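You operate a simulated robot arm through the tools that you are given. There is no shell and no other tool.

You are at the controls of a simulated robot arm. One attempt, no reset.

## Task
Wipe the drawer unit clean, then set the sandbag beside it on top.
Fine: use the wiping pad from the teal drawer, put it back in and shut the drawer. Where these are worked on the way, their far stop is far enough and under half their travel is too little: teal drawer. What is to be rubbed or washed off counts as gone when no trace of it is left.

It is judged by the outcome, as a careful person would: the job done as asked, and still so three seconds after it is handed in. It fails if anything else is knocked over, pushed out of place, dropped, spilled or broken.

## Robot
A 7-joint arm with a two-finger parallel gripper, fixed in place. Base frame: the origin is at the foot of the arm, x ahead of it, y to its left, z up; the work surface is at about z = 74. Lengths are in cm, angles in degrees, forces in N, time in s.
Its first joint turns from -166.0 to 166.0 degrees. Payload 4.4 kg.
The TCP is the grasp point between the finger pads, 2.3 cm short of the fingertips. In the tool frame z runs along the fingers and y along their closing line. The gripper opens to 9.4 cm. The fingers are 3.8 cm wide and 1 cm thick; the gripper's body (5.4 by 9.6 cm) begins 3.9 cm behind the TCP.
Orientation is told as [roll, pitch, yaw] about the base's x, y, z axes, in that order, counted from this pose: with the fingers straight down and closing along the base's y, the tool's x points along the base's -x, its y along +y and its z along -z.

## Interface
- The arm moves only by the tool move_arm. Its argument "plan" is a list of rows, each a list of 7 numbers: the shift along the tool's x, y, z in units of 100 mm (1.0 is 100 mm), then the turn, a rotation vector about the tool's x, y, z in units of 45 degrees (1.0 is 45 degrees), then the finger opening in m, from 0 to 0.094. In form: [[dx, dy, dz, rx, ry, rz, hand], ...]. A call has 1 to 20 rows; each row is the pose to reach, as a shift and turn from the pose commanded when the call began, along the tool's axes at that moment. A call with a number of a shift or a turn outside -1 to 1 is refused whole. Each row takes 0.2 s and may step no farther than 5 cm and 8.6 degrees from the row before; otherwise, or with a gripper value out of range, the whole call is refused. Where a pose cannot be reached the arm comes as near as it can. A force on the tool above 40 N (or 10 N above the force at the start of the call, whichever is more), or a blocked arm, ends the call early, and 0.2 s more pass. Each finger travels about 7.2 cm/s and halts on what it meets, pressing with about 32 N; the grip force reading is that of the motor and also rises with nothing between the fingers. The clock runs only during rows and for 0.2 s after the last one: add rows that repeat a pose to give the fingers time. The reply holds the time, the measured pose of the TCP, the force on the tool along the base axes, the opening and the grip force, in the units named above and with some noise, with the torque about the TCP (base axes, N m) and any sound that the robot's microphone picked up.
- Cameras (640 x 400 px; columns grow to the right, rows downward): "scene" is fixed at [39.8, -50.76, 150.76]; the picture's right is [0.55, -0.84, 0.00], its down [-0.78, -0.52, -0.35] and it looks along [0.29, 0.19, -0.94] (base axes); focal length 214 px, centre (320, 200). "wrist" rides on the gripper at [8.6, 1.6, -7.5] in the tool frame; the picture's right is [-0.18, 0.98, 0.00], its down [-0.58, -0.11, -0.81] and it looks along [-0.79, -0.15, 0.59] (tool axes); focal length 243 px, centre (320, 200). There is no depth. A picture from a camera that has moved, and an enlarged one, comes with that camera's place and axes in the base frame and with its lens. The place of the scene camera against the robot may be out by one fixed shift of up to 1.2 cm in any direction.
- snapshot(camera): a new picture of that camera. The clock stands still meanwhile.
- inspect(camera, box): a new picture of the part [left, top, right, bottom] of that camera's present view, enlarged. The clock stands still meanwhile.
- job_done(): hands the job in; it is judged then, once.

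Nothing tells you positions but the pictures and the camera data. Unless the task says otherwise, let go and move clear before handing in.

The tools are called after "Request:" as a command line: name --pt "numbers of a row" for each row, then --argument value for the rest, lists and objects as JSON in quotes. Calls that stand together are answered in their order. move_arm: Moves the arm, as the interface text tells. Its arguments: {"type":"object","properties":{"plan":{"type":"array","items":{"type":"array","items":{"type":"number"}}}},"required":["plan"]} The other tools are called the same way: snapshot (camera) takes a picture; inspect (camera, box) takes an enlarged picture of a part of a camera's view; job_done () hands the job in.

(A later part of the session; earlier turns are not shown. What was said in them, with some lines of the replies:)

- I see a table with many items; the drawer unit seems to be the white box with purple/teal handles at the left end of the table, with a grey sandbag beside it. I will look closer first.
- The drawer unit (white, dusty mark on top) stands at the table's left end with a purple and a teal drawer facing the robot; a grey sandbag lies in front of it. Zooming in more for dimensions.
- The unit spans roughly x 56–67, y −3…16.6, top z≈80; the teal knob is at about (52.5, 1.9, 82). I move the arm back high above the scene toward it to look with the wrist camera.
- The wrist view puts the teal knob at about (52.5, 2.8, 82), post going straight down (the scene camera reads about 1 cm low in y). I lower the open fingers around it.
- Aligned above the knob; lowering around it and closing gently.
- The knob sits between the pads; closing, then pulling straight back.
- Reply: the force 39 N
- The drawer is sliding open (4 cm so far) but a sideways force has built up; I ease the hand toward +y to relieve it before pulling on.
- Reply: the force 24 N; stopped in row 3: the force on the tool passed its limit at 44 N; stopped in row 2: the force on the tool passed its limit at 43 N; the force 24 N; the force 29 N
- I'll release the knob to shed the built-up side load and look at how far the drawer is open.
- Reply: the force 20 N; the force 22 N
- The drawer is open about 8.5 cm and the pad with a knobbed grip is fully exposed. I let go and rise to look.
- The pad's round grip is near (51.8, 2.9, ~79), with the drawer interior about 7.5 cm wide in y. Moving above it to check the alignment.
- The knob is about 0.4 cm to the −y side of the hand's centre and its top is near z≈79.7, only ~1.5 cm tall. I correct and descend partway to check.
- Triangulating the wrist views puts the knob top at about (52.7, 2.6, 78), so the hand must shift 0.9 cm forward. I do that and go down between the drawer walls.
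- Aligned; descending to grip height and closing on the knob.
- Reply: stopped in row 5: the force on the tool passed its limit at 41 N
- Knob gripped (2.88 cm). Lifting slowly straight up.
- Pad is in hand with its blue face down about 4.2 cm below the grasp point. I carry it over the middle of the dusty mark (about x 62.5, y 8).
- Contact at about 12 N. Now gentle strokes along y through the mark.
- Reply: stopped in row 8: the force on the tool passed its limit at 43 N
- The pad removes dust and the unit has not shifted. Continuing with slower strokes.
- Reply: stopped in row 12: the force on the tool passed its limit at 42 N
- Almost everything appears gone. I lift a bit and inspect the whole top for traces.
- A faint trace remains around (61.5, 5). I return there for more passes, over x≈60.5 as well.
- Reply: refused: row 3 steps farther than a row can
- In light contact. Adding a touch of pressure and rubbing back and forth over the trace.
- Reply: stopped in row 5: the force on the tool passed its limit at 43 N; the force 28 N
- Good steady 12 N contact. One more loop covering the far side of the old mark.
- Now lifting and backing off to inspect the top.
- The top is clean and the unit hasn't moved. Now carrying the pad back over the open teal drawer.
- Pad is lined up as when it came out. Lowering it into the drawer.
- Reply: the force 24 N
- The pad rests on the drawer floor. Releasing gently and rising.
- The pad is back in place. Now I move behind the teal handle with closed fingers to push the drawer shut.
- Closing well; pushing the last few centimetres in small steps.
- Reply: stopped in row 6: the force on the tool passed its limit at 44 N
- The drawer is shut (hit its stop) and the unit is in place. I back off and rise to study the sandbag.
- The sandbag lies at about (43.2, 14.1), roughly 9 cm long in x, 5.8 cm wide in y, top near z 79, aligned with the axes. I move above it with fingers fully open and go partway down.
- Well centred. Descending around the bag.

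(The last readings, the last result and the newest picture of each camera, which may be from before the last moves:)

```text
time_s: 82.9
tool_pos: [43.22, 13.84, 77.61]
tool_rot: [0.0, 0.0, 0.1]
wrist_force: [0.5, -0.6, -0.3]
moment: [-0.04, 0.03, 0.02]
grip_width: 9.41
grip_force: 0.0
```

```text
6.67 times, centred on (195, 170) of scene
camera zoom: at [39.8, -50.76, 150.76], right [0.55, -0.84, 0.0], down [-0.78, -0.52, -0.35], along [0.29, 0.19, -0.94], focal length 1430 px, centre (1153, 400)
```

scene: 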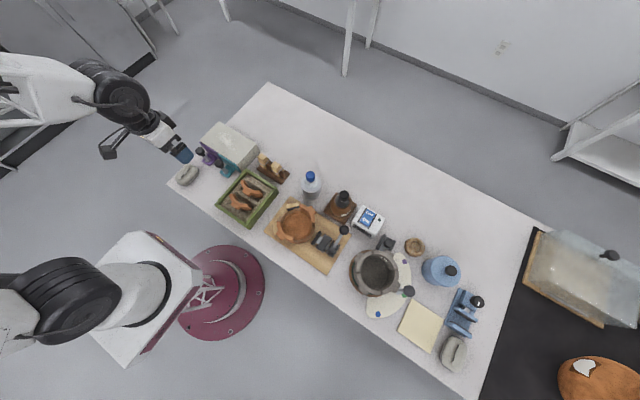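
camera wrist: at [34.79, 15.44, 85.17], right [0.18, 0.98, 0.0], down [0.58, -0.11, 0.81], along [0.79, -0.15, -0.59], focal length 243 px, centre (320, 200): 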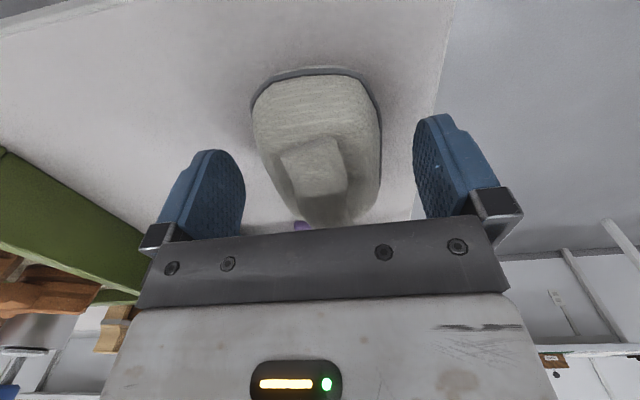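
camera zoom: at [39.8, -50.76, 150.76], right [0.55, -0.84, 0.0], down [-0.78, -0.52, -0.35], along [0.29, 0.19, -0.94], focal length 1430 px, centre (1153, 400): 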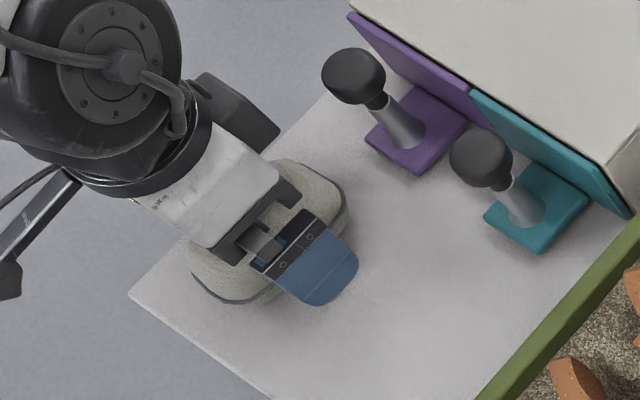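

Request:
move_arm --pt "0 -0.015 0.02 0 0 0 0.08" --pt "0 -0.015 0.03 0 0 0 0.07" --pt "0 -0.015 0.03 0 0 0 0.06" --pt "0 -0.015 0.03 0 0 0 0.05" --pt "0 -0.015 0.03 0 0 0 0.04" --pt "0 -0.015 0.03 0 0 0 0.03" --pt "0 -0.015 0.03 0 0 0 0.03"

Request:
snapshot --camera "wrist"

```text
time_s: 84.5
tool_pos: [43.34, 13.67, 77.4]
tool_rot: [-0.1, 0.0, 0.0]
wrist_force: [0.0, 0.1, -0.3]
moment: [-0.02, 0.01, 0.02]
grip_width: 5.47
grip_force: 31.5
```

```text
taken
camera wrist: at [34.84, 15.19, 84.88], right [0.18, 0.98, 0.0], down [0.58, -0.11, 0.81], along [0.79, -0.15, -0.59], focal length 243 px, centre (320, 200)
```

wrist: 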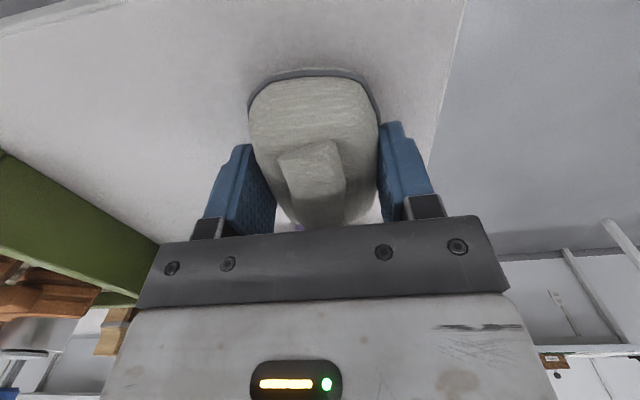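

The bag is gripped at 5.5 cm. Lifting slowly with full grip.

Request:
move_arm --pt "0 0 -0.02 0 0 0 0.03" --pt "0 0 -0.05 0 0 0 0.03" --pt "0 0 -0.1 0 0 0 0.03" --pt "0 0 -0.2 0 0 0 0.03" --pt "0 0 -0.35 0 0 0 0.03" --pt "0 0 -0.35 0 0 0 0.03"

Request:
inspect --camera "scene" --box '[155, 140, 235, 200]'

Request:
snapshot --camera "wrist"

```text
time_s: 85.9
tool_pos: [43.31, 13.7, 80.78]
tool_rot: [0.0, 0.0, 0.0]
wrist_force: [0.4, -0.4, -3.2]
moment: [0.06, 0.02, -0.01]
grip_width: 5.47
grip_force: 31.8
```

```text
6.67 times, centred on (195, 170) of scene
camera zoom: at [39.8, -50.76, 150.76], right [0.55, -0.84, 0.0], down [-0.78, -0.52, -0.35], along [0.29, 0.19, -0.94], focal length 1430 px, centre (1153, 400)
```

zoom: 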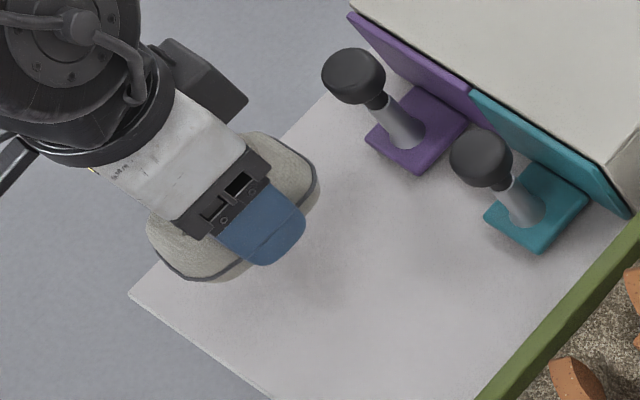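

```text
taken
camera wrist: at [34.83, 15.3, 88.32], right [0.18, 0.98, 0.0], down [0.58, -0.11, 0.81], along [0.79, -0.15, -0.59], focal length 243 px, centre (320, 200)
```

wrist: 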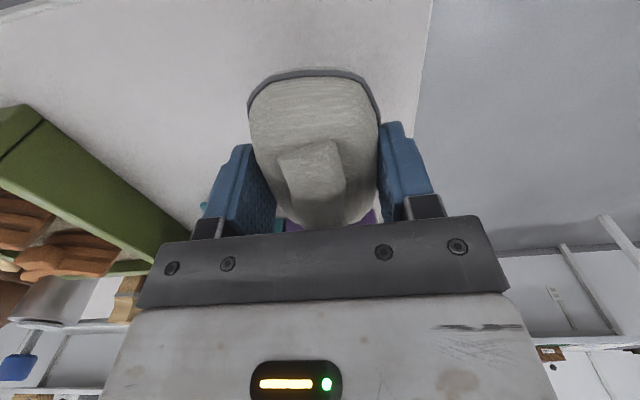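

Bag lifted securely. Raising it well above the knobs, then carrying it over the unit's centre.

Request:
move_arm --pt "0 0 -0.2 0 0 0 0.03" --pt "0 0 -0.45 0 0 0 0.03" --pt "0 0 -0.75 0 0 0 0.03" --pt "0 0 -1.0 0 0 0 0.03" --pt "0 0 -1.0 0 0 0 0.03"

Request:
move_arm --pt "-0.2 -0.1 0 0 0 0 0.03" --pt "-0.45 -0.25 0 0 0 0 0.03" --pt "-0.7 -0.4 0 0 0 0 0.03" --pt "-0.9 -0.55 0 0 0 0 0.03" --pt "-1.0 -0.6 0 0 0 0 0.03"

Request:
move_arm --pt "-0.2 0 0 0 0 0 0.03" --pt "-0.45 0 0 0 0 0 0.03" --pt "-0.7 0 0 0 0 0 0.03" --pt "-0.86 0 0 0 0 0 0.03" --pt "-0.86 0 0.2 0 0 0 0.03" --pt "-0.86 0 0.35 0 0 0 0.03" --pt "-0.86 0 0.35 0 0 0 0.03"

Request:
snapshot --camera "wrist"

Request:
inspect --camera "scene" --box '[175, 105, 275, 185]'

```text
time_s: 87.1
tool_pos: [43.51, 13.68, 90.9]
tool_rot: [-0.1, 0.1, 0.1]
wrist_force: [0.3, -0.7, -2.7]
moment: [0.0, 0.01, 0.0]
grip_width: 5.45
grip_force: 32.0
```

```text
time_s: 88.3
tool_pos: [53.2, 7.87, 90.95]
tool_rot: [-0.2, 0.1, 0.0]
wrist_force: [-0.2, 0.2, -3.4]
moment: [-0.04, 0.01, -0.01]
grip_width: 5.47
grip_force: 32.3
```

```text
time_s: 89.9
tool_pos: [61.75, 7.68, 87.35]
tool_rot: [-0.2, -0.1, 0.0]
wrist_force: [0.4, -0.8, -1.7]
moment: [0.01, 0.01, 0.0]
grip_width: 5.45
grip_force: 32.2
```

```text
taken
camera wrist: at [53.34, 9.26, 94.77], right [0.18, 0.98, 0.0], down [0.58, -0.11, 0.81], along [0.79, -0.15, -0.59], focal length 243 px, centre (320, 200)
```

wrist: 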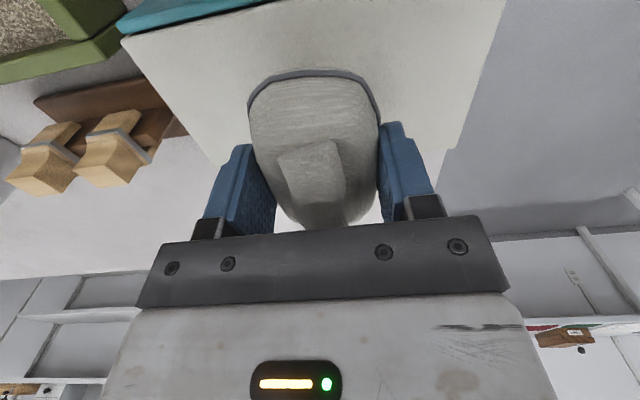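

```text
5.00 times, centred on (225, 145) of scene
camera zoom: at [39.8, -50.76, 150.76], right [0.55, -0.84, 0.0], down [-0.78, -0.52, -0.35], along [0.29, 0.19, -0.94], focal length 1072 px, centre (795, 475)
```

zoom: 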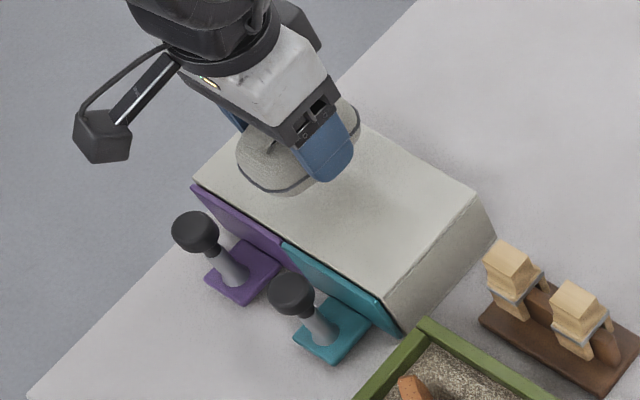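

Bag is over the centre of the top. Lowering, finely near contact.

Request:
move_arm --pt "0 0 0.1 0 0 0 0.03" --pt "0 0 0.2 0 0 0 0.03" --pt "0 0 0.28 0 0 0 0.03" --pt "0 0 0.32 0 0 0 0.03" --pt "0 0 0.33 0 0 0 0.03"

Request:
move_arm --pt "0 0 0.005 0 0 0 0.03" --pt "0 0 0.01 0 0 0 0.03" --pt "0 0 0.015 0 0 0 0.03" --pt "0 0 0.015 0 0 0 0.03"

Request:
inspect --camera "scene" --box '[175, 105, 275, 185]'

```text
time_s: 91.1
tool_pos: [61.95, 7.82, 83.94]
tool_rot: [-0.2, 0.1, 0.0]
wrist_force: [0.3, 0.2, -3.4]
moment: [0.04, -0.01, -0.04]
grip_width: 5.46
grip_force: 32.3
```

```text
time_s: 92.1
tool_pos: [61.78, 7.58, 83.89]
tool_rot: [-0.1, 0.0, -0.1]
wrist_force: [0.4, 0.5, -2.9]
moment: [-0.02, -0.01, 0.02]
grip_width: 5.47
grip_force: 31.8
```

```text
5.00 times, centred on (225, 145) of scene
camera zoom: at [39.8, -50.76, 150.76], right [0.55, -0.84, 0.0], down [-0.78, -0.52, -0.35], along [0.29, 0.19, -0.94], focal length 1072 px, centre (795, 475)
```

zoom: 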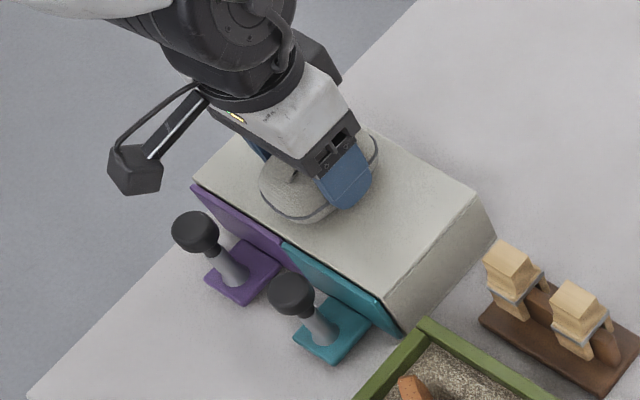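

Request:
move_arm --pt "0 0 0.005 0 0 0 0.03" --pt "0 0 0.01 0 0 0 0.03" --pt "0 0 0.015 0 0 0 0.03" --pt "0 0 0.015 0 0 0 0.03"

Request:
move_arm --pt "0 0 0.004 0 0 0 0.03" --pt "0 0 0.008 0 0 0 0.03" --pt "0 0 0.01 0 0 0 0.03" --pt "0 0 0.01 0 0 0 0.03"

```text
time_s: 93.1
tool_pos: [61.95, 7.52, 83.73]
tool_rot: [0.0, 0.0, 0.0]
wrist_force: [-4.2, 0.3, 4.9]
moment: [-0.04, 0.13, -0.04]
grip_width: 5.47
grip_force: 32.0
```

```text
time_s: 94.3
tool_pos: [61.94, 7.6, 83.71]
tool_rot: [-0.2, -0.2, 0.0]
wrist_force: [-4.5, 0.5, 7.2]
moment: [-0.09, 0.08, -0.04]
grip_width: 5.46
grip_force: 31.8
stopped in row 4: the force on the tool passed its limit at 41 N (the readings are from after the stop); the commanded pose is now the measured one
```

The bag rests on the top (upward reaction felt). Releasing evenly, then rising straight up.

Request:
move_arm --pt "0 0 0 0 0 0 0.06" --pt "0 0 0 0 0 0 0.07" --pt "0 0 0 0 0 0 0.085" --pt "0 0 0 0 0 0 0.085"

Request:
move_arm --pt "0 0 -0.1 0 0 0 0.085" --pt "0 0 -0.3 0 0 0 0.085" --pt "0 0 -0.6 0 0 0 0.085" --pt "0 0 -1.0 0 0 0 0.085"

Request:
move_arm --pt "0.3 0 -0.1 0 0 0 0.085" --pt "0.7 0 -0.2 0 0 0 0.085" --pt "1.0 0 -0.3 0 0 0 0.085" --pt "1.0 0 -0.3 0 0 0 0.085"

Request:
move_arm --pt "0.3 0 -0.1 0 0 0 0.085" --pt "0.7 0 -0.2 0 0 0 0.085" --pt "1.0 0 -0.3 0 0 0 0.085" --pt "1.0 0 -0.3 0 0 0 0.085"

Request:
inspect --camera "scene" --box '[175, 105, 275, 185]'

Request:
snapshot --camera "wrist"

Request:
snapshot --camera "scene"

```text
time_s: 95.3
tool_pos: [61.87, 7.61, 83.83]
tool_rot: [-0.1, -0.1, 0.0]
wrist_force: [-0.2, 0.8, 0.2]
moment: [-0.02, 0.03, -0.03]
grip_width: 8.49
grip_force: 0.1
```

```text
time_s: 96.3
tool_pos: [61.99, 7.24, 93.44]
tool_rot: [0.0, -0.1, 0.0]
wrist_force: [0.5, 0.0, 0.2]
moment: [0.04, -0.02, -0.01]
grip_width: 8.5
grip_force: 0.1
```

```text
time_s: 97.3
tool_pos: [51.88, 7.53, 96.51]
tool_rot: [0.0, -0.2, 0.0]
wrist_force: [0.0, -0.6, 0.7]
moment: [-0.01, -0.01, -0.02]
grip_width: 8.49
grip_force: 0.1
```

```text
time_s: 98.3
tool_pos: [41.56, 7.4, 99.61]
tool_rot: [-0.1, -0.1, -0.1]
wrist_force: [-0.7, 0.1, 1.0]
moment: [0.0, 0.02, -0.02]
grip_width: 8.51
grip_force: 0.1
```

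```text
5.00 times, centred on (225, 145) of scene
camera zoom: at [39.8, -50.76, 150.76], right [0.55, -0.84, 0.0], down [-0.78, -0.52, -0.35], along [0.29, 0.19, -0.94], focal length 1072 px, centre (795, 475)
```

zoom: 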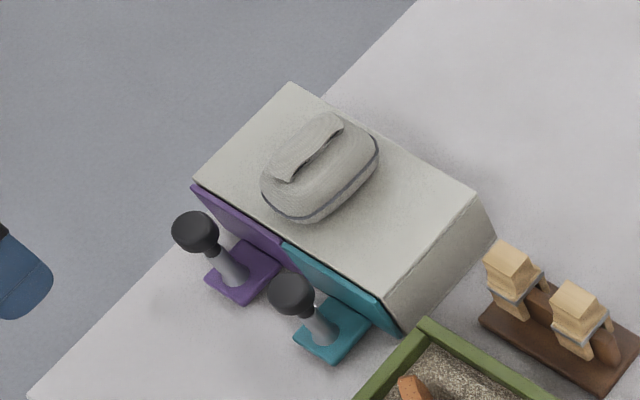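

```text
taken
camera wrist: at [33.14, 8.94, 107.09], right [0.18, 0.98, 0.0], down [0.58, -0.11, 0.81], along [0.79, -0.15, -0.59], focal length 243 px, centre (320, 200)
```

wrist: 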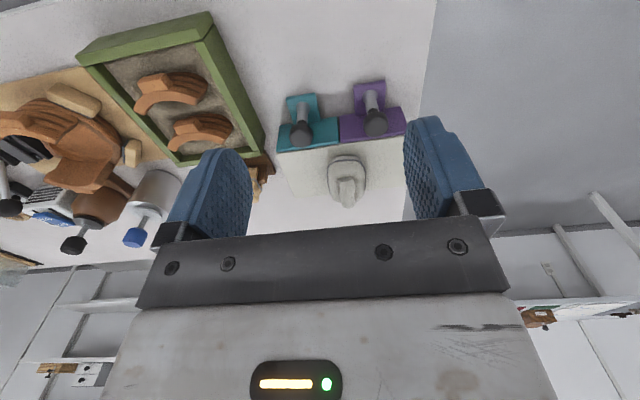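

```text
taken
```

scene: 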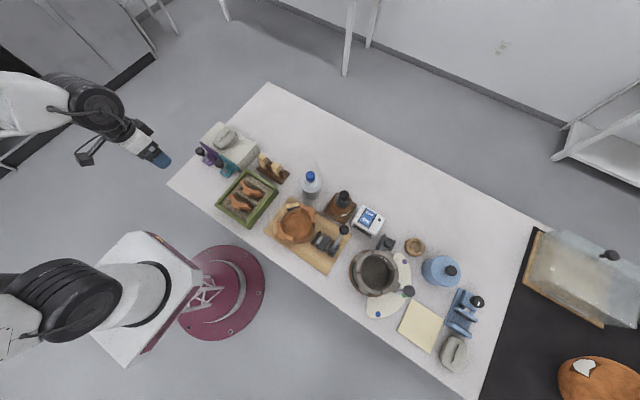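

The sandbag sits on the clean top. A last check of the drawer's closure and the unit's position against the first picture.

Request:
inspect --camera "scene" --box '[195, 120, 265, 180]'

Request:
inspect --camera "wrist" --box '[260, 70, 440, 220]'

```text
6.67 times, centred on (230, 150) of scene
camera zoom: at [39.8, -50.76, 150.76], right [0.55, -0.84, 0.0], down [-0.78, -0.52, -0.35], along [0.29, 0.19, -0.94], focal length 1430 px, centre (920, 533)
```

zoom: 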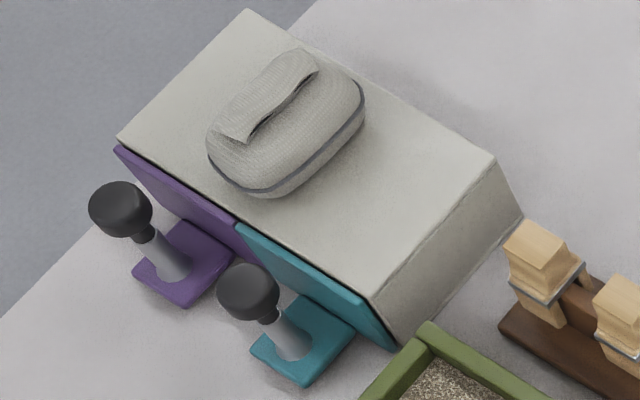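

```text
2.67 times, centred on (350, 145) of wrist
camera zoom: at [33.14, 8.94, 107.09], right [0.18, 0.98, 0.0], down [0.58, -0.11, 0.81], along [0.79, -0.15, -0.59], focal length 647 px, centre (240, 347)
```

zoom: 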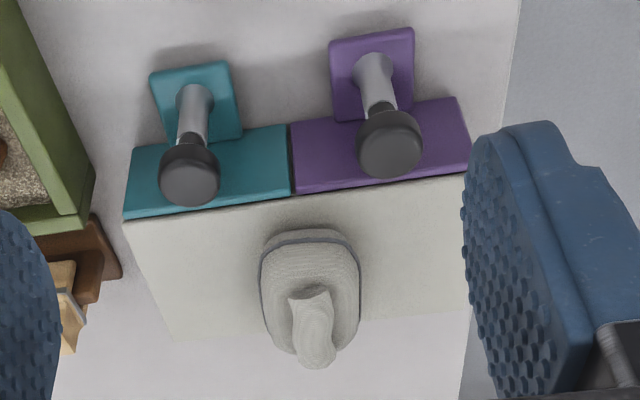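

The unit sits exactly where it started, its top is clean and the teal drawer is shut with the pad inside. The sandbag rests on top and the arm is clear, so I am handing the job in.

Request:
job_done

```text
The job is handed in.
```

The job is done and handed in. The drawer unit's top is wiped clean, with no trace of the mark left in the final pictures. The wiping pad is back in the teal drawer, and the drawer is pushed shut against its stop. The sandbag rests near the middle of the unit's top.

The unit matches its position in the first picture, and nothing else looks moved or knocked over. The gripper has let go and the arm is clear. The unit's back and left sides never came into view, so I only confirmed the top and the sides the cameras could see.
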